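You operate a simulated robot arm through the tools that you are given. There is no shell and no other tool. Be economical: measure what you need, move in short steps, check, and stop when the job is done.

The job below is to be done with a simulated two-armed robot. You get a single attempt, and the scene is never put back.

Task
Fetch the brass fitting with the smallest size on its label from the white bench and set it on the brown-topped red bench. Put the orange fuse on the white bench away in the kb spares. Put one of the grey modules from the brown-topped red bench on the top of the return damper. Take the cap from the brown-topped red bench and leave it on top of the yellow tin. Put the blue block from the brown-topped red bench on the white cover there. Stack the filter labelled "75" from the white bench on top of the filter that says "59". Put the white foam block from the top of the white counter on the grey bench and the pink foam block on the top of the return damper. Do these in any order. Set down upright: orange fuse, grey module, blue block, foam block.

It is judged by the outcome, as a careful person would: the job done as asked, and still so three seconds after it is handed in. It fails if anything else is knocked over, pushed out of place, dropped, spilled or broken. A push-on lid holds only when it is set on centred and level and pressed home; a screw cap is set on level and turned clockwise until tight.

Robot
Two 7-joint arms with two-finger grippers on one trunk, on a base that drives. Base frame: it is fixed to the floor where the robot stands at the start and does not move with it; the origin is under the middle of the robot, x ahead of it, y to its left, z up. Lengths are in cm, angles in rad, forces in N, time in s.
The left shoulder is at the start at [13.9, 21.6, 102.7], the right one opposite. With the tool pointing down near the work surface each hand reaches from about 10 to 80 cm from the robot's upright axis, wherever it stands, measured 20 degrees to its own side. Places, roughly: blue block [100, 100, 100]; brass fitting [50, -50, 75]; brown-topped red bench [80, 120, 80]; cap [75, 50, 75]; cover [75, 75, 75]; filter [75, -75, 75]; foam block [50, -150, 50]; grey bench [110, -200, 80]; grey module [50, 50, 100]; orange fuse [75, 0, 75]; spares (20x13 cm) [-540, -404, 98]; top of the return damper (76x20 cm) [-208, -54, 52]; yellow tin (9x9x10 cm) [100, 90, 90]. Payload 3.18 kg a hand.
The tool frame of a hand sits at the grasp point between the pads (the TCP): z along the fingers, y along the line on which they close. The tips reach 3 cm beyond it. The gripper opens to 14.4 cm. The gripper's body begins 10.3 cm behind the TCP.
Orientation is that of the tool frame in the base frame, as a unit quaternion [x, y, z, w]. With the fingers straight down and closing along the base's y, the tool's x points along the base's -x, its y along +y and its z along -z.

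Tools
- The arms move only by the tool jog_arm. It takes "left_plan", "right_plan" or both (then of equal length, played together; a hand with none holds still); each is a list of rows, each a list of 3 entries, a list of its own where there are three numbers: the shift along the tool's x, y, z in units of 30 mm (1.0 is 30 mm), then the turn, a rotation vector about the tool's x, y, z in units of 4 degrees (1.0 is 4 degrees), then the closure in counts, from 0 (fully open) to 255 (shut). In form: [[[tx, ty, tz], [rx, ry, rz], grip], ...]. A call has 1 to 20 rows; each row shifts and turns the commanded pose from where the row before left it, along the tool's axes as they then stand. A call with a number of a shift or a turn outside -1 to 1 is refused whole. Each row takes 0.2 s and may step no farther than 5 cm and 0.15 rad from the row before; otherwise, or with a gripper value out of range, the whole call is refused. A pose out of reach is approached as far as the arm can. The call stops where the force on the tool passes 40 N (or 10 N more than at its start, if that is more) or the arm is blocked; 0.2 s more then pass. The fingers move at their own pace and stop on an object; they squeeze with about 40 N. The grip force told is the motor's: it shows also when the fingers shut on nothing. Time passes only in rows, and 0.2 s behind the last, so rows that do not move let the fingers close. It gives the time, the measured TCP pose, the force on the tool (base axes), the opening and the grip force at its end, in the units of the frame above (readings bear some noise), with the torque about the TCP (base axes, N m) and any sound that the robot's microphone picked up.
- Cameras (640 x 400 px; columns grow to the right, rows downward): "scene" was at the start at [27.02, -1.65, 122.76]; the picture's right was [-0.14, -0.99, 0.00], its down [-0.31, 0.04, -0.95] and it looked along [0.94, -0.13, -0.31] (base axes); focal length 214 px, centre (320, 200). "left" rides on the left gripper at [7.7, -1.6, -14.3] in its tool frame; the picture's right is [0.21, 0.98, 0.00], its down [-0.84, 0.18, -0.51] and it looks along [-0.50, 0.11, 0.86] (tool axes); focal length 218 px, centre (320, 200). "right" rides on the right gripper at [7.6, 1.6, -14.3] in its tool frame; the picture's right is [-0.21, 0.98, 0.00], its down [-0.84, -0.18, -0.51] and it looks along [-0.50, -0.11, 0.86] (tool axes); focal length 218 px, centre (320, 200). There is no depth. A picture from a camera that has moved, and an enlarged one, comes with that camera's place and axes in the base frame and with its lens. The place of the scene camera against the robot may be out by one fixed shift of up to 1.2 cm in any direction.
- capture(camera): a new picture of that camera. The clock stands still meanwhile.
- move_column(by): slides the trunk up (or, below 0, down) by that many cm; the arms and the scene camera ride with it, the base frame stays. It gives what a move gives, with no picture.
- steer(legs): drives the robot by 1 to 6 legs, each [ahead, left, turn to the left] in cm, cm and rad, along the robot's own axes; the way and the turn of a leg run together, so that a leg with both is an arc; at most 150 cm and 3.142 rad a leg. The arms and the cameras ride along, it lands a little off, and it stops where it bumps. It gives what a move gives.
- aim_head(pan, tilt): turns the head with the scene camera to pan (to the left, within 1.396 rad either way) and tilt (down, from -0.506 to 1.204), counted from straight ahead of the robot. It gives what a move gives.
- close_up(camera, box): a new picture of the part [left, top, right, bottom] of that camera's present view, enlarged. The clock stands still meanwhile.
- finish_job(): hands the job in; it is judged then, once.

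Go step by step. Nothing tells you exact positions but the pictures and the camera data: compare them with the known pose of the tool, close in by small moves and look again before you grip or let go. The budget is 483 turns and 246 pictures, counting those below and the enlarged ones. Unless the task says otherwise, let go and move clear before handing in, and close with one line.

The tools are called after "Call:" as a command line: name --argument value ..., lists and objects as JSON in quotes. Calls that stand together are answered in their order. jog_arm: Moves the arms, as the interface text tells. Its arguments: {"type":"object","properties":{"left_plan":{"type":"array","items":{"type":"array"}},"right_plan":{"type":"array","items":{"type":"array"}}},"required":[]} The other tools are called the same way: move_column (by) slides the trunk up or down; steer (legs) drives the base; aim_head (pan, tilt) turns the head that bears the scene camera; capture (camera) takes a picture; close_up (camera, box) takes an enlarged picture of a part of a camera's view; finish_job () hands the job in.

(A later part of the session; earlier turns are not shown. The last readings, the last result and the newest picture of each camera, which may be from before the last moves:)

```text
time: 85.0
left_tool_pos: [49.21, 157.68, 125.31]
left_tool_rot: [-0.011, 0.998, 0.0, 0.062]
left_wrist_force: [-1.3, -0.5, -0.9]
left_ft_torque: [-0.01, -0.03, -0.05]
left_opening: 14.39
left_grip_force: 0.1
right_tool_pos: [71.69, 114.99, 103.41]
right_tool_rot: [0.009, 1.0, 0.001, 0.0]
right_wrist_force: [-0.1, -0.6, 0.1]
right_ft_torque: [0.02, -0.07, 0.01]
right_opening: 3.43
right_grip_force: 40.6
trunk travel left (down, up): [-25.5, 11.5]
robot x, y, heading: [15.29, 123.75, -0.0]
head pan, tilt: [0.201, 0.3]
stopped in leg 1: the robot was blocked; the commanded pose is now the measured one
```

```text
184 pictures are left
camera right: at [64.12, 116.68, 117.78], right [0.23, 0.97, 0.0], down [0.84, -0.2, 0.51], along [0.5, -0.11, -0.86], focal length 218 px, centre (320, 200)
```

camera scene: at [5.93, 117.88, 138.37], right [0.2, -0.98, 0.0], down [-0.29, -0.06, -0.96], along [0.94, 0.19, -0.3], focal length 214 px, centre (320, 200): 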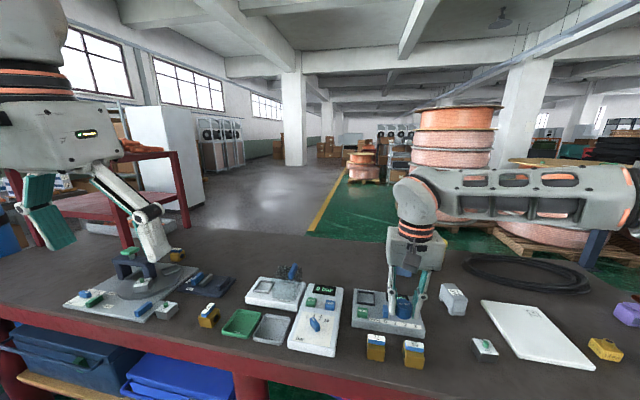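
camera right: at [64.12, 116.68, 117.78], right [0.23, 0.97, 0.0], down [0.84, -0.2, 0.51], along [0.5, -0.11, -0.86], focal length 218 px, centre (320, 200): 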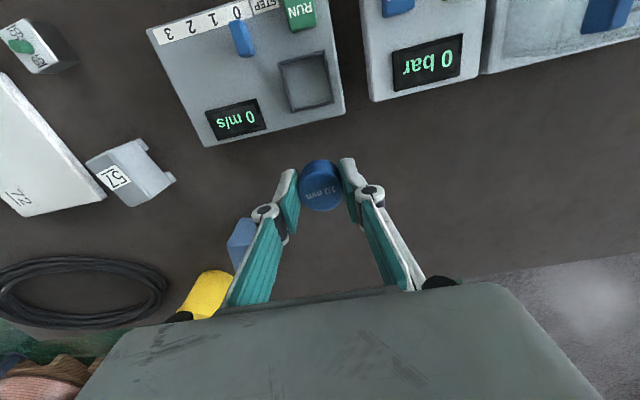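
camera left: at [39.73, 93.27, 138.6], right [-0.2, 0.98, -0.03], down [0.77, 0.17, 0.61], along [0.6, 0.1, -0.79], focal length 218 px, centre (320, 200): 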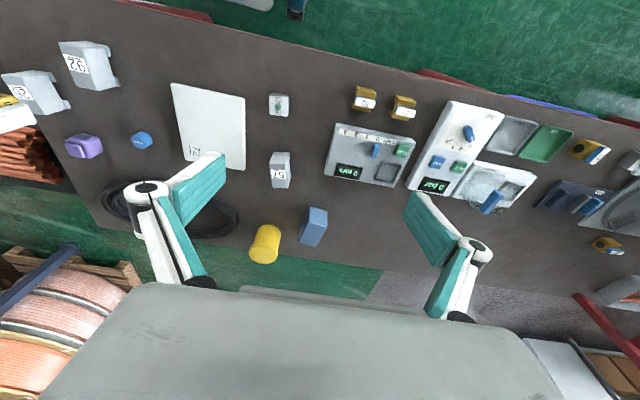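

Call:
jog_arm --right_plan '[[[-0.7, 0, 0.7], [0, 0, 0], 255], [[-0.7, 0, 0.8], [0, 0, 0], 255], [[-0.6, 0, 0.8], [0, 0, 0], 255], [[0, 0, 0.9], [0, 0, 0], 255], [[0, 0, 0.9], [0, 0, 0], 255], [[0, 0, 0.75], [0, 0, 0], 255], [[0, 0, 0.15], [0, 0, 0], 255]]'

```text
time: 86.6
left_tool_pos: [49.32, 157.73, 125.24]
left_tool_rot: [-0.01, 0.998, -0.001, 0.061]
left_wrist_force: [0.5, -0.6, -0.4]
left_ft_torque: [-0.02, 0.01, 0.01]
left_opening: 14.42
left_grip_force: 0.0
right_tool_pos: [77.95, 114.87, 88.34]
right_tool_rot: [0.009, 1.0, 0.001, 0.001]
right_wrist_force: [0.7, -0.8, -0.3]
right_ft_torque: [0.01, 0.02, -0.01]
right_opening: 3.45
right_grip_force: 40.3
trunk travel left (down, up): [-25.5, 11.5]
robot x, y, heading: [15.52, 123.81, 0.0]
head pan, tilt: [0.201, 0.3]
```

Call:
jog_arm --right_plan '[[[0, 0, 0.05], [0, 0, 0], 255], [[0, 0, 0], [0, 0, 0], 160], [[0, 0, 0], [0, 0, 0], 150], [[0, 0, -0.7], [0, 0, 0], 150], [[0, 0, -1], [0, 0, 0], 150], [[0, 0, -0.8], [0, -0.95, 0], 150], [[0, 0, 0], [0, -0.95, 0], 150], [[0, 0, 0], [0, -0.95, 0], 150], [[0, 0, 0], [0, -0.95, 0], 150], [[0, 0, 0], [0, -0.95, 0], 150], [[0, 0, 0], [0, -0.95, 0], 150], [[0, 0, 0], [0, -0.95, 0], 150], [[0, 0, 0], [0, -0.85, 0], 150]]'

Call:
capture --camera "right"

```text
time: 89.4
left_tool_pos: [49.37, 157.86, 125.2]
left_tool_rot: [-0.011, 0.998, -0.001, 0.062]
left_wrist_force: [-0.2, 0.5, -0.4]
left_ft_torque: [0.02, -0.01, 0.02]
left_opening: 14.4
left_grip_force: 0.0
right_tool_pos: [77.97, 114.92, 95.74]
right_tool_rot: [0.008, 0.966, -0.002, 0.26]
right_wrist_force: [-0.6, -0.6, 0.0]
right_ft_torque: [-0.02, 0.03, -0.02]
right_opening: 5.93
right_grip_force: 0.1
trunk travel left (down, up): [-25.5, 11.5]
robot x, y, heading: [15.31, 123.61, 0.003]
head pan, tilt: [0.201, 0.3]
```

```text
183 pictures are left
camera right: at [64.14, 116.79, 104.32], right [0.2, 0.97, 0.11], down [0.47, -0.19, 0.86], along [0.86, -0.12, -0.5], focal length 218 px, centre (320, 200)
```

right: 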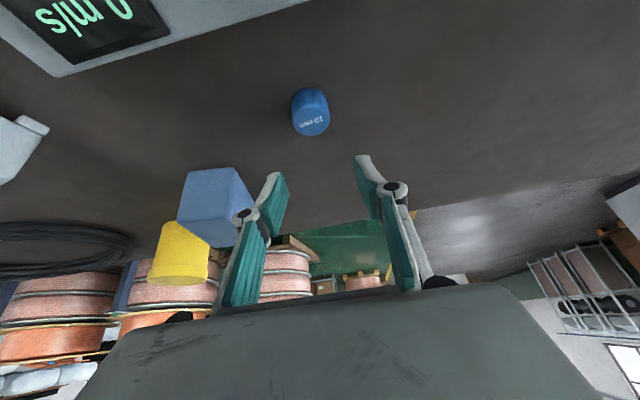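

Cap confirmed at (78,115). Descend with the pitched hand and grip.

Call:
jog_arm --right_plan '[[[0.4, 0.03, 0.69], [0, 0, 0], 150], [[0.4, 0, 0.69], [0, 0, 0], 150], [[0.38, 0, 0.66], [0, 0, 0], 150], [[0, 0, 0], [0, 0, 0], 150]]'

Call:
capture --camera "right"

```text
time: 90.4
left_tool_pos: [49.31, 157.75, 125.4]
left_tool_rot: [-0.011, 0.998, -0.001, 0.062]
left_wrist_force: [-1.1, 0.1, -0.9]
left_ft_torque: [-0.05, -0.01, 0.0]
left_opening: 14.37
left_grip_force: 0.0
right_tool_pos: [77.78, 114.95, 88.66]
right_tool_rot: [0.009, 0.966, -0.002, 0.26]
right_wrist_force: [0.0, 0.1, 0.3]
right_ft_torque: [0.0, 0.0, 0.01]
right_opening: 5.91
right_grip_force: 0.0
trunk travel left (down, up): [-25.5, 11.5]
robot x, y, heading: [15.25, 123.86, 0.004]
head pan, tilt: [0.201, 0.3]
```

```text
182 pictures are left
camera right: at [64.17, 116.81, 97.23], right [0.2, 0.97, 0.11], down [0.47, -0.19, 0.86], along [0.86, -0.12, -0.5], focal length 218 px, centre (320, 200)
```

right: 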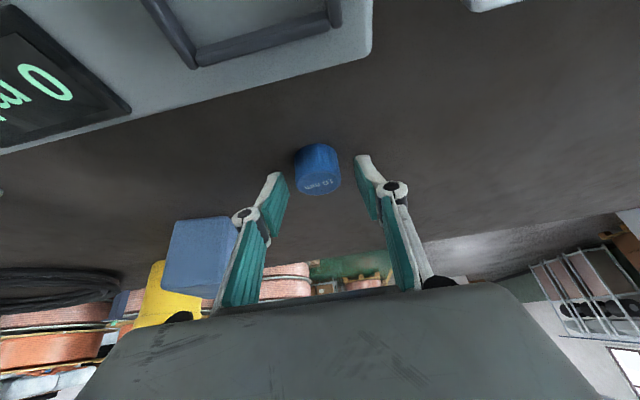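

Call:
jog_arm --right_plan '[[[0.24, 0.02, -0.12], [0, 0, 0], 150], [[0, 0, 0], [0, 0, 0], 200], [[0, 0, 0], [0, 0, 0], 255], [[0, 0, 0], [0, 0, 0], 255], [[-0.2, 0, -0.35], [0, 0, 0], 255], [[-0.5, 0, -0.85], [0, 0, 0], 255], [[-0.5, 0, -0.85], [0, 0, 0], 255], [[-0.5, 0, -0.85], [0, 0, 0], 255], [[-0.5, 0, -0.85], [0, 0, 0], 255]]'

Call:
capture --camera "right"

```text
time: 92.4
left_tool_pos: [49.29, 157.76, 125.23]
left_tool_rot: [-0.011, 0.998, -0.001, 0.062]
left_wrist_force: [-0.5, -0.5, -0.7]
left_ft_torque: [-0.01, -0.03, 0.0]
left_opening: 14.42
left_grip_force: 0.1
right_tool_pos: [77.05, 115.04, 101.61]
right_tool_rot: [0.009, 0.965, -0.001, 0.26]
right_wrist_force: [-0.5, 0.6, 0.4]
right_ft_torque: [0.01, 0.0, 0.0]
right_opening: 3.46
right_grip_force: 40.4
trunk travel left (down, up): [-25.5, 11.5]
robot x, y, heading: [15.48, 123.35, -0.001]
head pan, tilt: [0.201, 0.3]
```

```text
181 pictures are left
camera right: at [63.32, 116.97, 110.24], right [0.2, 0.97, 0.11], down [0.47, -0.19, 0.86], along [0.86, -0.12, -0.5], focal length 218 px, centre (320, 200)
```

right: 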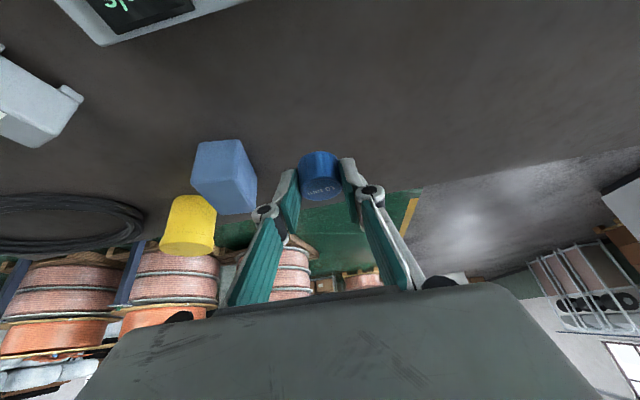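

Cap regrasped with pitched hand. Strafe right so the shoulder faces the tin.

Call:
steer --legs '[[0, -18, 0], [4, 0, 0]]'

Call:
capture --camera "right"

```text
time: 95.1
left_tool_pos: [52.07, 139.91, 125.25]
left_tool_rot: [-0.01, 0.998, 0.0, 0.061]
left_wrist_force: [0.0, -0.1, 0.2]
left_ft_torque: [0.04, -0.07, 0.01]
left_opening: 14.41
left_grip_force: 0.0
right_tool_pos: [79.92, 97.09, 101.5]
right_tool_rot: [0.01, 0.965, -0.002, 0.26]
right_wrist_force: [0.9, -0.1, -0.6]
right_ft_torque: [0.02, -0.07, -0.01]
right_opening: 3.42
right_grip_force: 39.8
trunk travel left (down, up): [-25.5, 11.5]
robot x, y, heading: [17.99, 105.93, -0.0]
head pan, tilt: [0.201, 0.3]
stopped in leg 2: the robot was blocked; the commanded pose is now the measured one
```

```text
180 pictures are left
camera right: at [66.1, 98.99, 110.15], right [0.2, 0.97, 0.11], down [0.47, -0.19, 0.86], along [0.86, -0.12, -0.5], focal length 218 px, centre (320, 200)
```

right: 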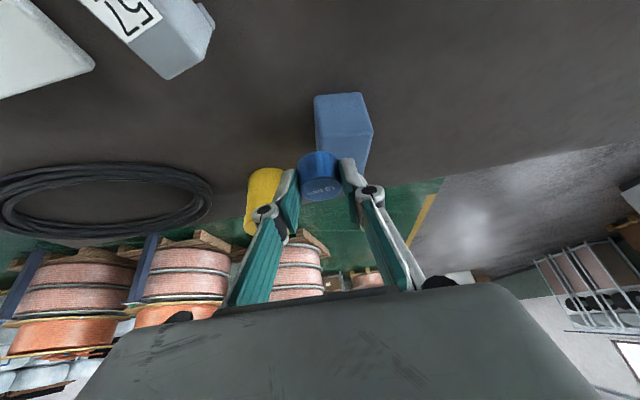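

Call:
jog_arm --right_plan '[[[-0.17, -0.95, -0.29], [0, 0, 0], 255], [[-0.17, -1, -0.29], [0, 0, 0], 255], [[-0.17, -1, -0.29], [0, 0, 0], 255], [[-0.17, -1, -0.29], [0, 0, 0], 255], [[-0.7, 0, 0.4], [0, 0, 0], 255], [[-0.7, 0, 0.4], [0, 0, 0], 255]]'

Call:
capture --camera "right"

Call:
aim_head --pan -0.2 --tilt 0.55

Call:
capture --camera "scene"

```text
time: 96.5
left_tool_pos: [52.16, 139.91, 125.28]
left_tool_rot: [-0.01, 0.998, 0.0, 0.06]
left_wrist_force: [0.1, 0.0, -0.3]
left_ft_torque: [0.02, -0.01, 0.01]
left_opening: 14.43
left_grip_force: 0.1
right_tool_pos: [84.62, 85.15, 105.62]
right_tool_rot: [0.009, 0.966, 0.0, 0.26]
right_wrist_force: [-1.1, 0.4, -0.3]
right_ft_torque: [0.01, 0.02, 0.03]
right_opening: 3.47
right_grip_force: 40.3
trunk travel left (down, up): [-25.5, 11.5]
robot x, y, heading: [17.86, 105.92, 0.003]
head pan, tilt: [0.201, 0.3]
```

```text
179 pictures are left
camera right: at [70.84, 87.04, 114.3], right [0.2, 0.97, 0.11], down [0.47, -0.19, 0.86], along [0.86, -0.12, -0.5], focal length 218 px, centre (320, 200)
```

right: 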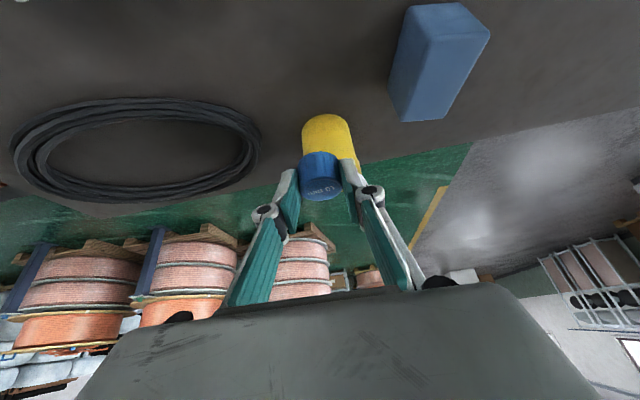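

```text
time: 97.4
left_tool_pos: [52.22, 139.81, 125.17]
left_tool_rot: [-0.009, 0.998, 0.0, 0.06]
left_wrist_force: [-0.1, -0.2, 0.0]
left_ft_torque: [-0.04, 0.0, 0.01]
left_opening: 14.41
left_grip_force: 0.0
right_tool_pos: [84.57, 85.09, 105.55]
right_tool_rot: [0.011, 0.966, -0.003, 0.26]
right_wrist_force: [0.1, 0.2, -0.3]
right_ft_torque: [0.01, 0.02, -0.01]
right_opening: 3.46
right_grip_force: 40.5
trunk travel left (down, up): [-25.5, 11.5]
robot x, y, heading: [18.39, 105.57, -0.002]
head pan, tilt: [-0.201, 0.55]
```

```text
178 pictures are left
camera scene: at [32.33, 103.61, 136.08], right [-0.2, -0.98, 0.0], down [-0.51, 0.1, -0.85], along [0.84, -0.17, -0.52], focal length 214 px, centre (320, 200)
```

scene: 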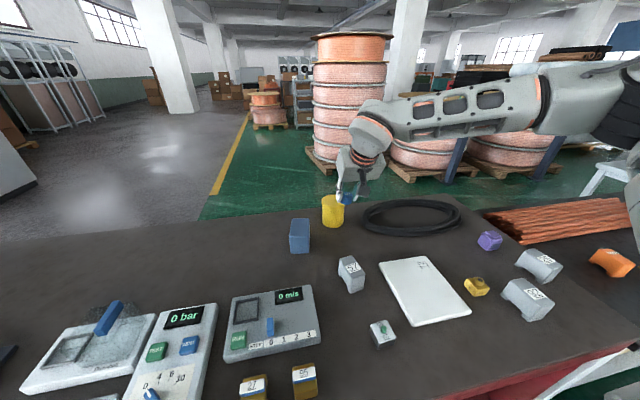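

Call:
close_up --camera "scene" --box '[270, 150, 398, 230]'

Call:
close_up --camera "right" --box '[240, 80, 432, 200]'

```text
5.00 times, centred on (334, 190) of scene
camera zoom: at [32.33, 103.61, 136.08], right [-0.2, -0.98, 0.0], down [-0.51, 0.1, -0.85], along [0.84, -0.17, -0.52], focal length 1072 px, centre (250, 250)
```

zoom: 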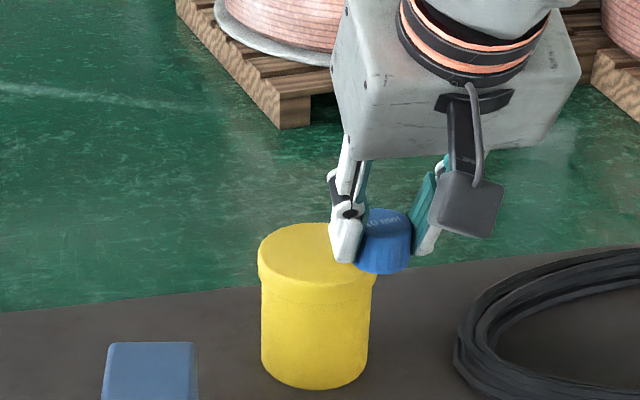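

```text
3.33 times, centred on (336, 140) of right
camera zoom: at [70.8, 87.08, 114.31], right [0.2, 0.97, 0.11], down [0.47, -0.19, 0.86], along [0.86, -0.12, -0.5], focal length 728 px, centre (267, 400)
```

zoom: 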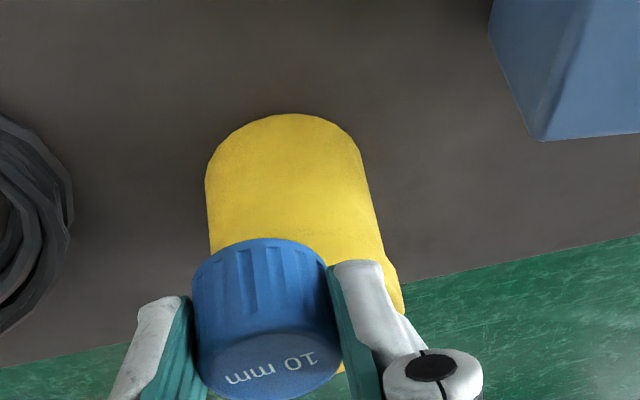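

Tin centre is about (98,86). Move the cap out over it, still above.

Call:
jog_arm --right_plan '[[[-0.8, 0.1, 0.46], [0, 0, 0], 255], [[-0.8, 0.1, 0.46], [0, 0, 0], 255], [[-0.8, 0.1, 0.46], [0, 0, 0], 255], [[-0.8, 0, 0.46], [0, 0, 0], 255], [[-0.3, 0, 0.17], [0, 0, 0], 255], [[0.25, 0, 0.43], [0, 0, 0], 255], [[0.2, 0, 0.35], [0, 0, 0], 255]]'

Call:
close_up --camera "scene" --box '[270, 150, 398, 230]'

Call:
capture --camera "right"

```text
time: 99.0
left_tool_pos: [52.05, 139.87, 125.22]
left_tool_rot: [-0.011, 0.998, 0.0, 0.06]
left_wrist_force: [-0.5, 1.3, 0.1]
left_ft_torque: [-0.01, 0.0, 0.0]
left_opening: 14.4
left_grip_force: 0.1
right_tool_pos: [96.57, 85.73, 102.91]
right_tool_rot: [0.01, 0.966, -0.002, 0.26]
right_wrist_force: [-0.8, 0.0, -0.7]
right_ft_torque: [0.01, 0.0, -0.02]
right_opening: 3.47
right_grip_force: 39.9
trunk travel left (down, up): [-25.5, 11.5]
robot x, y, heading: [17.88, 105.43, 0.0]
head pan, tilt: [-0.201, 0.55]
```

```text
5.00 times, centred on (334, 190) of scene
camera zoom: at [32.34, 103.61, 136.07], right [-0.2, -0.98, 0.0], down [-0.51, 0.1, -0.85], along [0.84, -0.17, -0.52], focal length 1072 px, centre (250, 250)
```

zoom: 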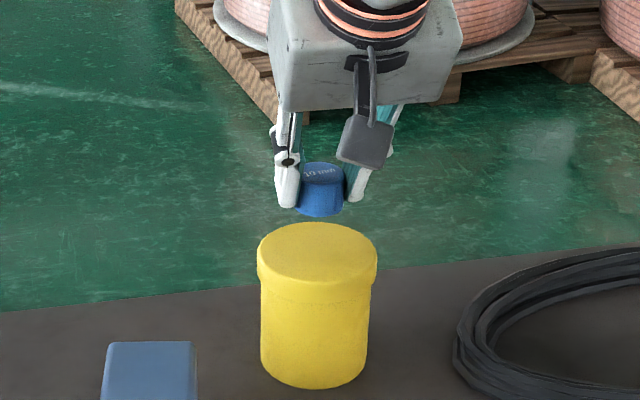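

```text
174 pictures are left
camera right: at [82.86, 87.65, 111.52], right [0.2, 0.97, 0.11], down [0.47, -0.19, 0.86], along [0.86, -0.12, -0.5], focal length 218 px, centre (320, 200)
```

right: 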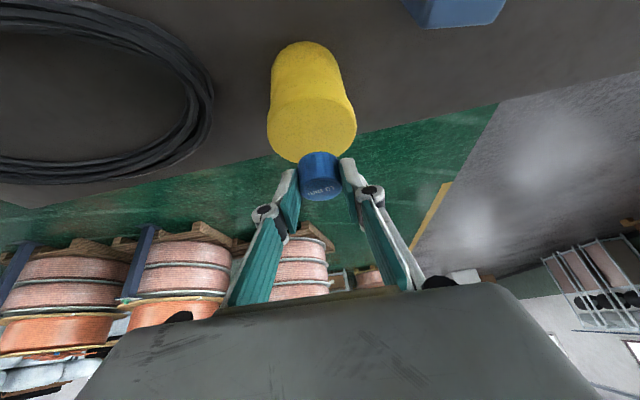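

Aligned: tin top centre ≈(97.6,85.7), cap ≈(97.5,85.7). Lowering.

Call:
jog_arm --right_plan '[[[0.25, 0, 0.43], [0, 0, 0], 255], [[0.25, 0, 0.43], [0, 0, 0], 255], [[0.08, 0, 0.14], [0, 0, 0], 255]]'

Call:
jog_arm --right_plan '[[[0.04, 0, 0.07], [0, 0, 0], 255], [[0.03, 0, 0.05], [0, 0, 0], 255]]'

Call:
close_up --camera "scene" --box '[270, 150, 398, 230]'

```text
time: 99.8
left_tool_pos: [52.13, 139.93, 125.35]
left_tool_rot: [-0.01, 0.998, -0.001, 0.06]
left_wrist_force: [-0.5, -0.1, 0.2]
left_ft_torque: [-0.02, 0.01, 0.0]
left_opening: 14.4
left_grip_force: 0.0
right_tool_pos: [96.72, 85.69, 99.39]
right_tool_rot: [0.01, 0.966, -0.002, 0.26]
right_wrist_force: [0.3, 0.1, 0.4]
right_ft_torque: [0.01, -0.02, 0.03]
right_opening: 3.44
right_grip_force: 40.1
trunk travel left (down, up): [-25.5, 11.5]
robot x, y, heading: [18.03, 105.64, 0.002]
head pan, tilt: [-0.201, 0.55]
```

```text
time: 100.4
left_tool_pos: [52.02, 139.79, 125.27]
left_tool_rot: [-0.01, 0.998, 0.0, 0.06]
left_wrist_force: [0.4, 1.3, 0.0]
left_ft_torque: [0.02, -0.01, 0.03]
left_opening: 14.38
left_grip_force: 0.0
right_tool_pos: [96.81, 85.8, 98.88]
right_tool_rot: [0.01, 0.966, -0.003, 0.26]
right_wrist_force: [0.8, 0.2, -0.8]
right_ft_torque: [0.01, -0.02, 0.02]
right_opening: 3.45
right_grip_force: 39.8
trunk travel left (down, up): [-25.5, 11.5]
robot x, y, heading: [18.47, 105.55, 0.001]
head pan, tilt: [-0.201, 0.55]
```

```text
5.00 times, centred on (334, 190) of scene
camera zoom: at [32.33, 103.61, 136.07], right [-0.2, -0.98, 0.0], down [-0.51, 0.1, -0.85], along [0.84, -0.17, -0.52], focal length 1072 px, centre (250, 250)
```

zoom: 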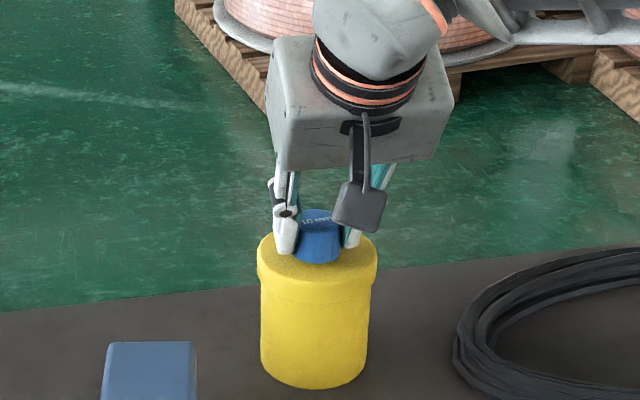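

Very close to the surface and centred. Small steps until touch.

Call:
jog_arm --right_plan '[[[0.03, 0, 0.05], [0, 0, 0], 255], [[0, 0, 0], [0, 0, 0], 255]]'

Call:
jog_arm --right_plan '[[[0.03, 0, 0.05], [0, 0, 0], 255], [[0, 0, 0], [0, 0, 0], 255]]'

```text
time: 101.0
left_tool_pos: [52.25, 139.82, 125.24]
left_tool_rot: [-0.011, 0.998, 0.0, 0.061]
left_wrist_force: [0.4, 0.0, -0.1]
left_ft_torque: [-0.04, -0.03, -0.01]
left_opening: 14.39
left_grip_force: 0.0
right_tool_pos: [96.61, 85.74, 98.74]
right_tool_rot: [0.01, 0.966, -0.002, 0.26]
right_wrist_force: [0.0, -0.7, 0.0]
right_ft_torque: [0.0, 0.02, -0.01]
right_opening: 3.45
right_grip_force: 40.2
trunk travel left (down, up): [-25.5, 11.5]
robot x, y, heading: [17.88, 105.65, -0.001]
head pan, tilt: [-0.201, 0.55]
```

```text
time: 101.6
left_tool_pos: [52.06, 139.75, 125.2]
left_tool_rot: [-0.01, 0.998, 0.0, 0.06]
left_wrist_force: [0.2, 0.1, 0.3]
left_ft_torque: [0.01, -0.01, -0.05]
left_opening: 14.41
left_grip_force: 0.1
right_tool_pos: [96.57, 85.78, 98.66]
right_tool_rot: [0.01, 0.966, -0.002, 0.259]
right_wrist_force: [-0.8, 0.4, 0.2]
right_ft_torque: [-0.06, -0.04, 0.0]
right_opening: 3.45
right_grip_force: 40.0
trunk travel left (down, up): [-25.5, 11.5]
robot x, y, heading: [17.75, 105.63, -0.002]
head pan, tilt: [-0.201, 0.55]
```

Call:
jog_arm --right_plan '[[[0.03, 0, 0.05], [0, 0, 0], 255], [[0, 0, 0], [0, 0, 0], 255]]'

Call:
jog_arm --right_plan '[[[0.03, 0, 0.05], [0, 0, 0], 255], [[0, 0, 0], [0, 0, 0], 255]]'

Call:
close_up --camera "scene" --box '[302, 170, 366, 210]'

```text
time: 102.2
left_tool_pos: [51.97, 139.82, 125.21]
left_tool_rot: [-0.01, 0.998, 0.0, 0.061]
left_wrist_force: [-0.3, -0.3, -0.1]
left_ft_torque: [0.02, -0.01, -0.01]
left_opening: 14.41
left_grip_force: 0.0
right_tool_pos: [96.57, 85.83, 98.46]
right_tool_rot: [0.01, 0.966, -0.002, 0.259]
right_wrist_force: [1.1, -0.1, 0.9]
right_ft_torque: [-0.06, 0.01, 0.0]
right_opening: 3.46
right_grip_force: 40.3
trunk travel left (down, up): [-25.5, 11.5]
robot x, y, heading: [18.05, 105.23, -0.004]
head pan, tilt: [-0.201, 0.55]
```

```text
time: 102.8
left_tool_pos: [52.1, 139.9, 125.24]
left_tool_rot: [-0.01, 0.998, -0.001, 0.061]
left_wrist_force: [0.2, 0.7, 0.7]
left_ft_torque: [0.03, -0.01, -0.02]
left_opening: 14.4
left_grip_force: 0.0
right_tool_pos: [96.57, 85.83, 98.53]
right_tool_rot: [0.01, 0.966, -0.002, 0.26]
right_wrist_force: [-2.1, -0.6, 7.3]
right_ft_torque: [-0.03, 0.04, -0.02]
right_opening: 3.43
right_grip_force: 39.9
trunk travel left (down, up): [-25.5, 11.5]
robot x, y, heading: [17.86, 105.74, -0.004]
head pan, tilt: [-0.201, 0.55]
```

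```text
10.00 times, centred on (334, 190) of scene
camera zoom: at [32.22, 103.63, 136.1], right [-0.2, -0.98, 0.0], down [-0.51, 0.1, -0.85], along [0.84, -0.17, -0.52], focal length 2145 px, centre (180, 300)
```

zoom: 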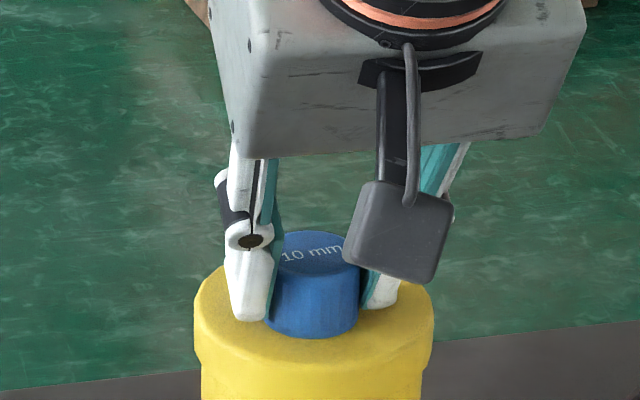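

Contact, cap level on the tin. Release and withdraw up.

Call:
jog_arm --right_plan '[[[0, 0, 0], [0, 0, 0], 185], [[0, 0, 0], [0, 0, 0], 150], [[0, 0, 0], [0, 0, 0], 150], [[-0.2, 0, -0.35], [0, 0, 0], 150], [[-0.4, 0, -0.7], [0, 0, 0], 150], [[-0.2, 0, -0.9], [0, 0, 0], 150], [[0, 0, -1], [0, 0, 0], 150], [[0, 0, -1], [0, 0, 0], 150]]'

Call:
close_up --camera "scene" --box '[270, 150, 398, 230]'

```text
time: 104.6
left_tool_pos: [52.11, 139.85, 125.29]
left_tool_rot: [-0.01, 0.998, 0.0, 0.062]
left_wrist_force: [0.4, -0.8, 0.2]
left_ft_torque: [-0.01, -0.06, -0.02]
left_opening: 14.38
left_grip_force: 0.1
right_tool_pos: [92.55, 85.95, 109.82]
right_tool_rot: [0.01, 0.966, -0.002, 0.26]
right_wrist_force: [-0.5, 0.8, 0.1]
right_ft_torque: [-0.03, -0.04, 0.02]
right_opening: 5.92
right_grip_force: 0.0
trunk travel left (down, up): [-25.5, 11.5]
robot x, y, heading: [17.94, 105.92, -0.001]
head pan, tilt: [-0.201, 0.55]
```

```text
5.00 times, centred on (334, 190) of scene
camera zoom: at [32.24, 103.63, 136.09], right [-0.2, -0.98, 0.0], down [-0.51, 0.1, -0.85], along [0.84, -0.17, -0.52], focal length 1072 px, centre (250, 250)
```

zoom: 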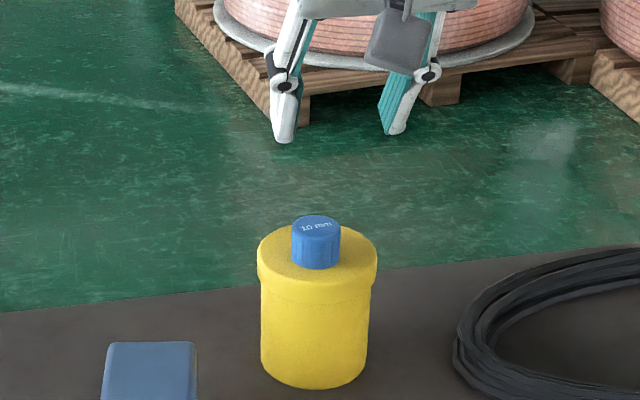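

Cap done. Now over the blue block with the same pitched hand, opened wide.

Call:
jog_arm --right_plan '[[[0.87, 0.8, -0.5], [0, 0, 0], 0], [[0.87, 0.9, -0.5], [0, 0, 0], 0], [[0.87, 0.9, -0.5], [0, 0, 0], 0], [[0.5, 0.9, -0.3], [0, 0, 0], 0], [[0, 0.85, 0], [0, 0, 0], 0]]'

Call:
capture --camera "right"

Call:
close_up --camera "scene" --box '[240, 190, 400, 290]'

```text
time: 105.8
left_tool_pos: [52.22, 139.87, 125.15]
left_tool_rot: [-0.01, 0.998, -0.002, 0.06]
left_wrist_force: [0.2, -0.3, -0.6]
left_ft_torque: [-0.03, 0.01, 0.03]
left_opening: 14.41
left_grip_force: 0.1
right_tool_pos: [82.27, 99.14, 109.7]
right_tool_rot: [0.01, 0.966, -0.002, 0.259]
right_wrist_force: [-0.3, 0.7, 0.7]
right_ft_torque: [-0.03, 0.01, 0.0]
right_opening: 14.42
right_grip_force: 0.1
trunk travel left (down, up): [-25.5, 11.5]
robot x, y, heading: [17.75, 106.14, 0.0]
head pan, tilt: [-0.201, 0.55]
```

```text
170 pictures are left
camera right: at [68.43, 101.18, 118.36], right [0.2, 0.97, 0.11], down [0.47, -0.19, 0.86], along [0.86, -0.12, -0.5], focal length 218 px, centre (320, 200)
```

right: 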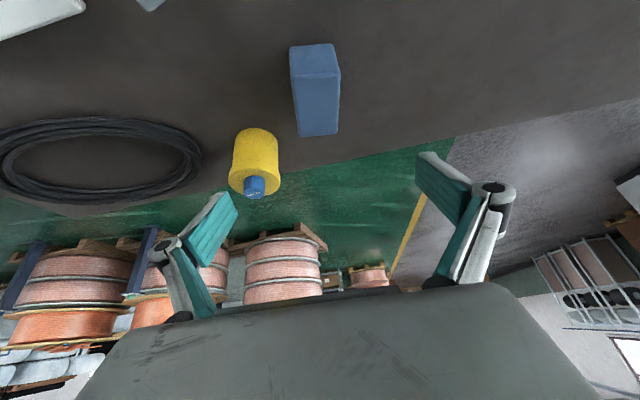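

```text
4.00 times, centred on (320, 240) of scene
camera zoom: at [32.35, 103.7, 136.07], right [-0.2, -0.98, 0.0], down [-0.51, 0.1, -0.85], along [0.84, -0.17, -0.52], focal length 858 px, centre (320, 40)
```

zoom: 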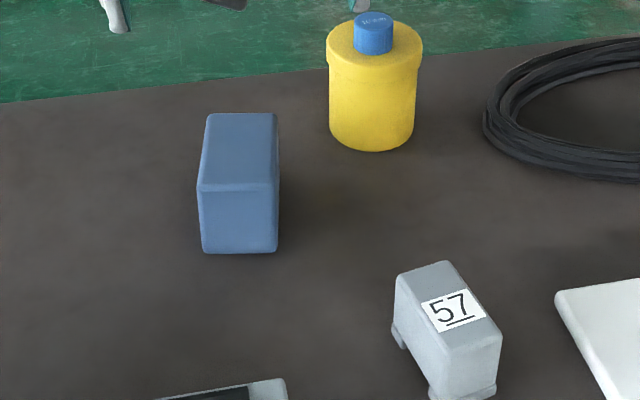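

Block spans x 84–93, about 5.6 wide, yawed about −10°. Align yaw, narrow the opening and descend partway.

Call:
jog_arm --right_plan '[[[0.4, 0, 0.85], [0.42, 0, 0.72], 96], [[0.4, 0, 0.85], [0.42, 0, 0.72], 96], [[0.4, 0, 0.85], [0.42, 0, 0.72], 96], [[0.2, 0.1, 0.7], [0, 0, 0], 96]]'

Call:
capture --camera "right"

```text
time: 106.8
left_tool_pos: [52.13, 139.82, 125.12]
left_tool_rot: [-0.011, 0.998, 0.0, 0.06]
left_wrist_force: [-0.3, 0.9, 0.3]
left_ft_torque: [-0.01, 0.03, 0.01]
left_opening: 14.41
left_grip_force: 0.0
right_tool_pos: [83.5, 99.41, 99.19]
right_tool_rot: [0.095, 0.961, -0.025, 0.258]
right_wrist_force: [0.9, -0.1, 0.1]
right_ft_torque: [-0.02, 0.02, -0.01]
right_opening: 8.98
right_grip_force: 0.0
trunk travel left (down, up): [-25.5, 11.5]
robot x, y, heading: [18.26, 105.58, 0.003]
head pan, tilt: [-0.201, 0.55]
```

```text
168 pictures are left
camera right: at [70.3, 103.63, 107.86], right [0.37, 0.92, 0.11], down [0.43, -0.27, 0.86], along [0.82, -0.27, -0.5], focal length 218 px, centre (320, 200)
```

right: 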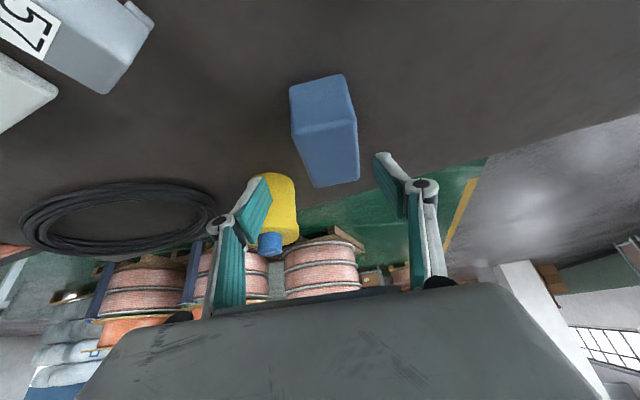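

Call:
jog_arm --right_plan '[[[0.18, 0.09, 0.875], [0, 0, 0], 96], [[0.18, 0.09, 0.875], [0, 0, 0], 96], [[0.18, 0.09, 0.875], [0, 0, 0], 96], [[0.1, 0.09, 0.5], [0, 0, 0], 96]]'

Call:
capture --camera "right"

```text
time: 107.8
left_tool_pos: [52.15, 139.88, 125.35]
left_tool_rot: [-0.011, 0.998, 0.0, 0.06]
left_wrist_force: [-0.2, 0.1, 0.4]
left_ft_torque: [-0.02, 0.01, 0.0]
left_opening: 14.41
left_grip_force: 0.1
right_tool_pos: [86.78, 99.71, 90.2]
right_tool_rot: [0.095, 0.961, -0.026, 0.259]
right_wrist_force: [0.5, -0.4, 0.3]
right_ft_torque: [-0.01, -0.03, -0.02]
right_opening: 9.01
right_grip_force: 0.0
trunk travel left (down, up): [-25.5, 11.5]
robot x, y, heading: [17.8, 105.94, -0.002]
head pan, tilt: [-0.201, 0.55]
```

```text
167 pictures are left
camera right: at [73.56, 104.07, 98.83], right [0.37, 0.92, 0.11], down [0.43, -0.27, 0.86], along [0.82, -0.27, -0.5], focal length 218 px, centre (320, 200)
```

right: 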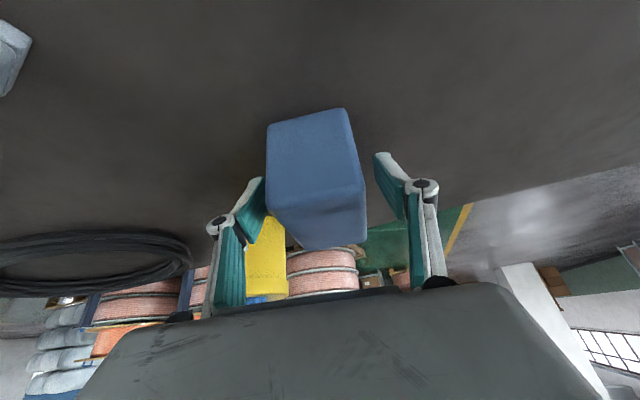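

Call:
jog_arm --right_plan '[[[0, -0.12, 0], [0, 0, 0], 96], [[0.1, 0, 0.3], [0, 0, 0], 96], [[0, 0, 0], [0, 0, 0], 170], [[0, 0, 0], [0, 0, 0], 255], [[0, 0, 0], [0, 0, 0], 255]]'

Call:
jog_arm --right_plan '[[[-0.2, 0, -0.35], [0, 0, 0], 255], [[-0.5, 0, -0.85], [0, 0, 0], 255], [[-0.5, 0, -0.85], [0, 0, 0], 255], [[-0.5, 0, -0.85], [0, 0, 0], 255], [[-0.5, 0, -0.85], [0, 0, 0], 255]]'

Call:
capture --camera "right"

```text
time: 109.0
left_tool_pos: [52.14, 139.81, 125.16]
left_tool_rot: [-0.009, 0.998, -0.001, 0.06]
left_wrist_force: [0.8, -0.2, 0.5]
left_ft_torque: [0.01, -0.01, 0.03]
left_opening: 14.41
left_grip_force: 0.1
right_tool_pos: [86.68, 99.39, 89.13]
right_tool_rot: [0.093, 0.961, -0.024, 0.259]
right_wrist_force: [-0.9, 1.3, 0.8]
right_ft_torque: [0.12, 0.07, 0.0]
right_opening: 6.12
right_grip_force: 39.9
trunk travel left (down, up): [-25.5, 11.5]
robot x, y, heading: [17.51, 105.7, 0.001]
head pan, tilt: [-0.201, 0.55]
```

```text
time: 110.2
left_tool_pos: [52.01, 139.81, 125.28]
left_tool_rot: [-0.011, 0.998, 0.0, 0.061]
left_wrist_force: [-0.7, -0.3, -0.1]
left_ft_torque: [-0.02, -0.01, -0.03]
left_opening: 14.41
left_grip_force: 0.0
right_tool_pos: [87.04, 99.4, 102.31]
right_tool_rot: [0.093, 0.961, -0.024, 0.258]
right_wrist_force: [-0.2, 0.3, -2.4]
right_ft_torque: [0.0, 0.02, -0.02]
right_opening: 6.16
right_grip_force: 39.7
trunk travel left (down, up): [-25.5, 11.5]
robot x, y, heading: [18.27, 105.75, -0.001]
head pan, tilt: [-0.201, 0.55]
```

```text
166 pictures are left
camera right: at [73.73, 103.74, 110.95], right [0.37, 0.92, 0.11], down [0.43, -0.27, 0.86], along [0.82, -0.27, -0.5], focal length 218 px, centre (320, 200)
```

right: 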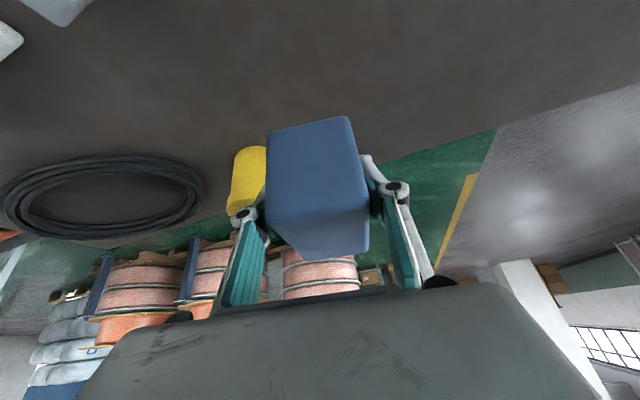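

Block held. Carry it over to the white cover (centre about (64.7,69.5)).

Call:
jog_arm --right_plan '[[[0.85, -0.19, -0.49], [0, 0, 0], 255], [[0.85, -0.19, -0.49], [0, 0, 0], 255], [[0.85, -0.19, -0.49], [0, 0, 0], 255], [[0.85, -0.19, -0.49], [0, 0, 0], 255], [[0.16, -0.945, -0.09], [0, 0, 0], 255], [[0.16, -0.945, -0.09], [0, 0, 0], 255], [[0.16, -0.945, -0.09], [0, 0, 0], 255], [[0.16, -0.945, -0.09], [0, 0, 0], 255], [[0.16, -0.945, -0.09], [0, 0, 0], 255], [[0.16, -0.945, -0.09], [0, 0, 0], 255], [[0.16, -0.945, -0.09], [0, 0, 0], 255], [[0.16, -0.945, -0.09], [0, 0, 0], 255], [[0.16, -0.945, -0.09], [0, 0, 0], 255], [[0.16, -0.945, -0.09], [0, 0, 0], 255], [[0.16, -0.945, -0.09], [0, 0, 0], 255]]'

Call:
capture --camera "right"

Call:
aim_head --pan -0.5 --tilt 0.9

Call:
capture --camera "scene"

```text
time: 113.4
left_tool_pos: [51.91, 139.7, 125.32]
left_tool_rot: [-0.01, 0.998, 0.0, 0.061]
left_wrist_force: [0.0, 0.5, 0.5]
left_ft_torque: [0.04, 0.01, 0.0]
left_opening: 14.41
left_grip_force: 0.0
right_tool_pos: [63.19, 69.85, 102.12]
right_tool_rot: [0.094, 0.962, -0.025, 0.257]
right_wrist_force: [-0.1, 0.7, -2.0]
right_ft_torque: [0.05, 0.04, 0.01]
right_opening: 6.09
right_grip_force: 40.0
right hand out of reach, approached as far as the arm can: row 15
trunk travel left (down, up): [-25.5, 11.5]
robot x, y, heading: [17.99, 105.42, -0.0]
head pan, tilt: [-0.201, 0.55]
```

```text
165 pictures are left
camera right: at [50.0, 74.11, 110.77], right [0.37, 0.92, 0.11], down [0.43, -0.27, 0.86], along [0.82, -0.27, -0.5], focal length 218 px, centre (320, 200)
```

right: 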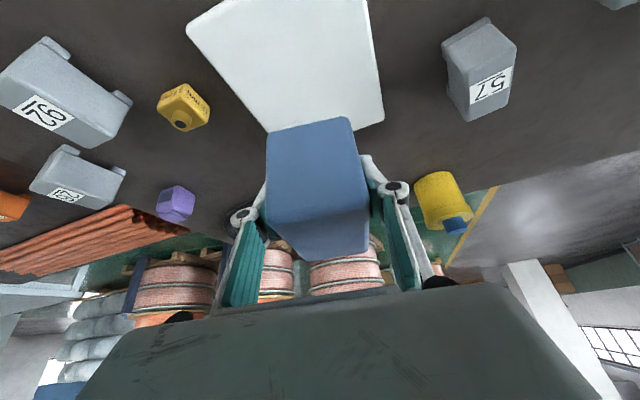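

```text
time: 114.2
left_tool_pos: [52.04, 139.94, 125.22]
left_tool_rot: [-0.011, 0.998, 0.0, 0.06]
left_wrist_force: [0.1, -0.7, -0.8]
left_ft_torque: [0.02, 0.01, -0.03]
left_opening: 14.4
left_grip_force: 0.1
right_tool_pos: [63.28, 69.87, 102.1]
right_tool_rot: [0.093, 0.962, -0.024, 0.257]
right_wrist_force: [0.7, 0.1, -2.4]
right_ft_torque: [0.02, 0.04, 0.0]
right_opening: 6.12
right_grip_force: 40.1
trunk travel left (down, up): [-25.5, 11.5]
robot x, y, heading: [18.1, 105.63, 0.001]
head pan, tilt: [-0.499, 0.901]
```

```text
164 pictures are left
camera scene: at [30.17, 101.76, 133.15], right [-0.48, -0.88, 0.0], down [-0.69, 0.37, -0.62], along [0.55, -0.3, -0.78], focal length 214 px, centre (320, 200)
```

scene: 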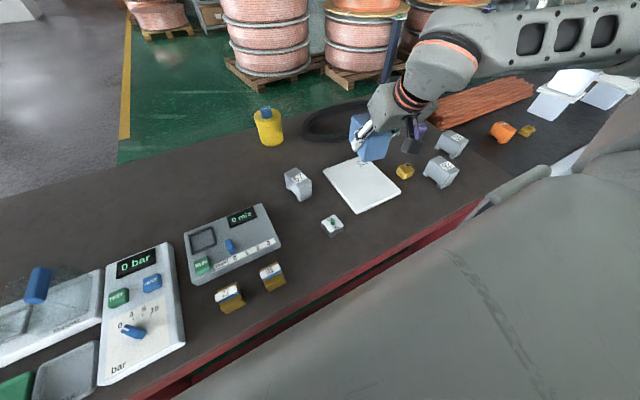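

Above the cover as intended. Descend.

Call:
jog_arm --right_plan '[[[0.5, 0, 0.866], [0, 0, 0], 255], [[0.5, 0, 0.866], [0, 0, 0], 255], [[0.5, 0, 0.866], [0, 0, 0], 255], [[0.25, 0, 0.45], [0, 0, 0], 255]]'

Call:
close_up --camera "scene" --box '[290, 110, 450, 210]'

Call:
capture --camera "right"

```text
time: 115.2
left_tool_pos: [52.13, 139.64, 125.2]
left_tool_rot: [-0.011, 0.998, 0.0, 0.06]
left_wrist_force: [0.3, 1.3, -0.3]
left_ft_torque: [0.02, 0.0, 0.04]
left_opening: 14.41
left_grip_force: 0.0
right_tool_pos: [63.81, 69.85, 91.6]
right_tool_rot: [0.095, 0.961, -0.025, 0.258]
right_wrist_force: [0.8, 0.4, -1.8]
right_ft_torque: [0.02, 0.0, 0.01]
right_opening: 6.12
right_grip_force: 40.2
right hand out of reach, approached as far as the arm can: row 1
trunk travel left (down, up): [-25.5, 11.5]
robot x, y, heading: [18.0, 105.78, -0.0]
head pan, tilt: [-0.499, 0.901]
```

```text
4.00 times, centred on (370, 160) of scene
camera zoom: at [30.16, 101.74, 133.14], right [-0.48, -0.88, 0.0], down [-0.69, 0.38, -0.62], along [0.55, -0.3, -0.78], focal length 858 px, centre (120, 360)
```

zoom: 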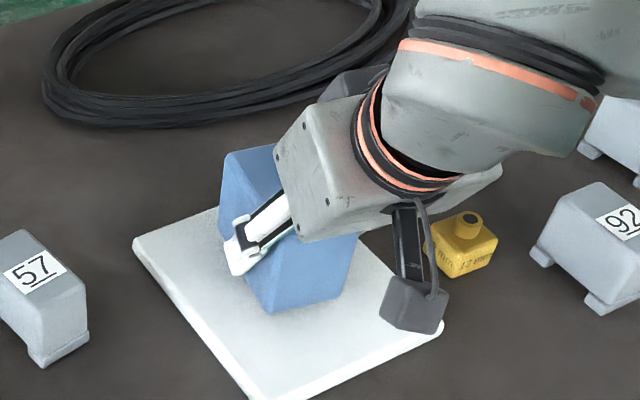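

```text
162 pictures are left
camera right: at [50.56, 74.17, 100.31], right [0.37, 0.92, 0.11], down [0.43, -0.27, 0.86], along [0.82, -0.27, -0.5], focal length 218 px, centre (320, 200)
```

right: 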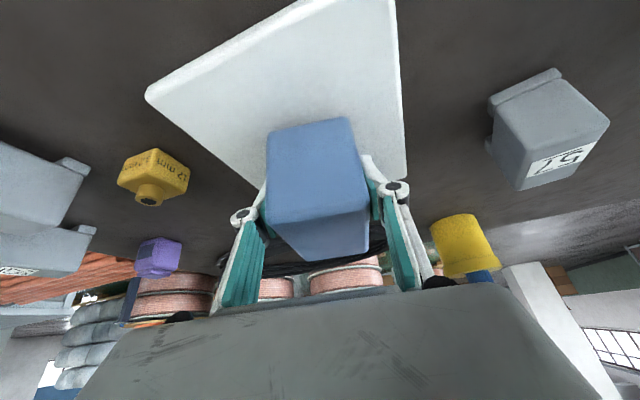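

Call:
jog_arm --right_plan '[[[0.1, 0, 0.17], [0, 0, 0], 255], [[0.04, 0, 0.07], [0, 0, 0], 255]]'

Call:
jog_arm --right_plan '[[[0.04, 0, 0.07], [0, 0, 0], 255], [[0, 0, 0], [0, 0, 0], 255]]'

```text
time: 115.8
left_tool_pos: [52.1, 139.89, 125.19]
left_tool_rot: [-0.01, 0.998, 0.0, 0.06]
left_wrist_force: [-0.5, 0.3, -0.5]
left_ft_torque: [0.0, 0.01, 0.01]
left_opening: 14.38
left_grip_force: 0.1
right_tool_pos: [63.68, 69.96, 90.89]
right_tool_rot: [0.093, 0.961, -0.024, 0.258]
right_wrist_force: [0.2, 0.2, -1.5]
right_ft_torque: [-0.01, 0.04, -0.01]
right_opening: 6.12
right_grip_force: 39.9
trunk travel left (down, up): [-25.5, 11.5]
robot x, y, heading: [18.06, 105.69, -0.004]
head pan, tilt: [-0.499, 0.901]
```

```text
time: 116.4
left_tool_pos: [52.0, 139.83, 125.22]
left_tool_rot: [-0.011, 0.998, -0.002, 0.062]
left_wrist_force: [0.2, 0.7, 0.4]
left_ft_torque: [-0.03, -0.01, -0.01]
left_opening: 14.39
left_grip_force: 0.1
right_tool_pos: [63.85, 69.91, 90.86]
right_tool_rot: [0.094, 0.96, -0.024, 0.261]
right_wrist_force: [-1.3, -1.5, 14.8]
right_ft_torque: [-0.06, 0.65, 0.09]
right_opening: 6.11
right_grip_force: 40.0
trunk travel left (down, up): [-25.5, 11.5]
robot x, y, heading: [18.1, 105.78, 0.001]
head pan, tilt: [-0.499, 0.901]
```

Call:
jog_arm --right_plan '[[[0, 0, 0], [0, 0, 0], 120], [[0, 0, 0], [0, 0, 0], 96], [[0, 0, 0], [0, 0, 0], 96], [[-0.2, 0, -0.35], [0, 0, 0], 96], [[-0.4, 0, -0.7], [0, 0, 0], 96], [[-0.4, 0, -0.7], [0, 0, 0], 96], [[0, 0, -1], [0, 0, 0], 96], [[0, 0, -1], [0, 0, 0], 96]]'

Call:
close_up --camera "scene" --box '[240, 90, 480, 240]'

Call:
capture --camera "right"

```text
time: 118.2
left_tool_pos: [52.01, 139.8, 125.25]
left_tool_rot: [-0.011, 0.998, 0.0, 0.061]
left_wrist_force: [-0.4, 0.8, -0.1]
left_ft_torque: [-0.02, -0.01, -0.02]
left_opening: 14.42
left_grip_force: 0.1
right_tool_pos: [63.04, 69.82, 102.54]
right_tool_rot: [0.094, 0.962, -0.024, 0.256]
right_wrist_force: [0.2, -0.2, -0.1]
right_ft_torque: [0.0, -0.02, 0.0]
right_opening: 8.98
right_grip_force: 0.1
right hand out of reach, approached as far as the arm can: row 7, 8
trunk travel left (down, up): [-25.5, 11.5]
robot x, y, heading: [18.19, 105.67, -0.001]
head pan, tilt: [-0.499, 0.901]
```

```text
2.67 times, centred on (360, 165) of scene
camera zoom: at [30.12, 101.81, 133.15], right [-0.48, -0.88, 0.0], down [-0.69, 0.38, -0.62], along [0.55, -0.3, -0.78], focal length 572 px, centre (213, 293)
```

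zoom: 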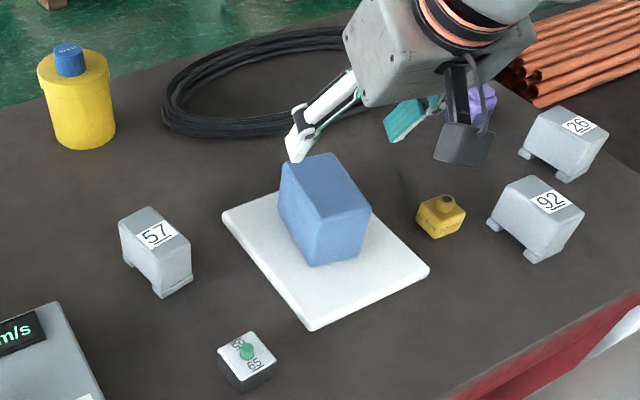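

```text
160 pictures are left
camera right: at [49.87, 74.19, 111.23], right [0.37, 0.92, 0.1], down [0.43, -0.27, 0.86], along [0.82, -0.27, -0.5], focal length 218 px, centre (320, 200)
```

right: 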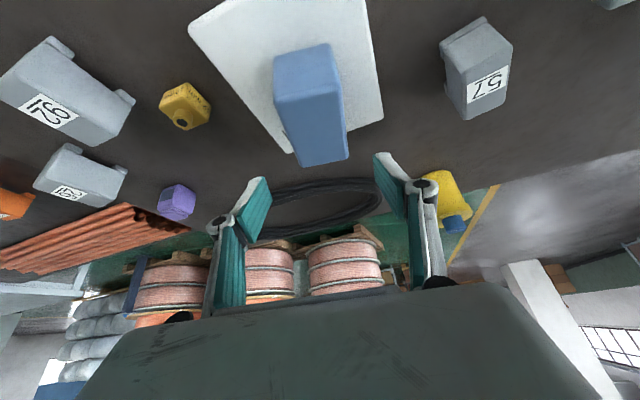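

Block is on the cover. Level and raise the right hand, then shift the robot right so the left hand can take module 57.

Call:
jog_arm --right_plan '[[[0.3, -0.2, -0.3], [0, 0.94, 0], 0], [[0.3, -0.2, -0.3], [0, 0.94, 0], 0], [[0.3, -0.2, -0.3], [0, 0.94, 0], 0], [[0.3, -0.2, -0.3], [0, 0.94, 0], 0], [[0.3, -0.2, -0.3], [0, 0.94, 0], 0], [[0.3, -0.2, -0.3], [0, 0.94, 0], 0], [[0.3, -0.2, -0.3], [0, 0.94, 0], 0], [[0.3, -0.2, -0.3], [0, 0.94, 0], 0], [[0.2, 0, -0.5], [0, 0, -0.9], 0], [[0.2, 0, -0.5], [0, 0, -0.9], 0], [[0.2, 0, -0.5], [0, 0, -0.9], 0]]'

Call:
steer --legs '[[-3, 0, 0], [0, -25, 0]]'

Call:
capture --camera "left"

```text
time: 120.6
left_tool_pos: [52.27, 139.87, 125.07]
left_tool_rot: [-0.011, 0.998, -0.001, 0.059]
left_wrist_force: [0.5, 0.1, -2.0]
left_ft_torque: [0.01, 0.09, 0.0]
left_opening: 14.4
left_grip_force: 0.1
right_tool_pos: [51.45, 67.31, 110.13]
right_tool_rot: [0.002, 0.999, 0.002, -0.032]
right_wrist_force: [-0.4, -0.3, 3.3]
right_ft_torque: [0.15, -0.05, -0.01]
right_opening: 14.37
right_grip_force: 0.0
trunk travel left (down, up): [-25.5, 11.5]
robot x, y, heading: [17.89, 105.65, -0.003]
head pan, tilt: [-0.499, 0.901]
```

```text
time: 123.9
left_tool_pos: [49.25, 114.65, 125.18]
left_tool_rot: [-0.009, 0.998, 0.0, 0.059]
left_wrist_force: [0.1, 0.3, 0.8]
left_ft_torque: [0.03, -0.02, 0.0]
left_opening: 14.4
left_grip_force: 0.1
right_tool_pos: [48.6, 42.12, 111.63]
right_tool_rot: [0.004, 1.0, 0.0, 0.001]
right_wrist_force: [-0.2, 1.1, -0.7]
right_ft_torque: [0.02, 0.02, -0.02]
right_opening: 14.41
right_grip_force: 0.0
trunk travel left (down, up): [-25.5, 11.5]
robot x, y, heading: [14.83, 80.33, -0.0]
head pan, tilt: [-0.499, 0.901]
```

```text
159 pictures are left
camera left: at [39.93, 112.75, 138.48], right [-0.22, 0.97, -0.03], down [0.77, 0.19, 0.61], along [0.59, 0.11, -0.8], focal length 218 px, centre (320, 200)
```

left: 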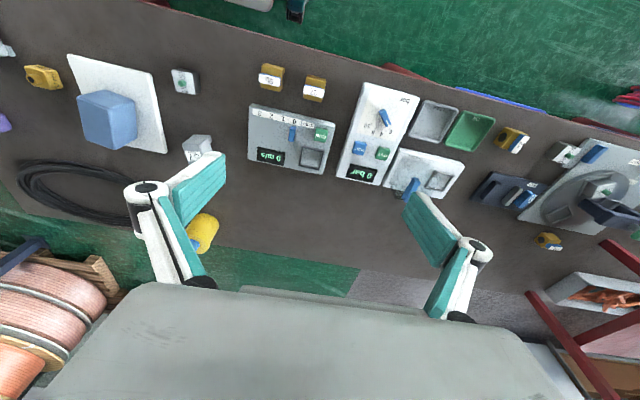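

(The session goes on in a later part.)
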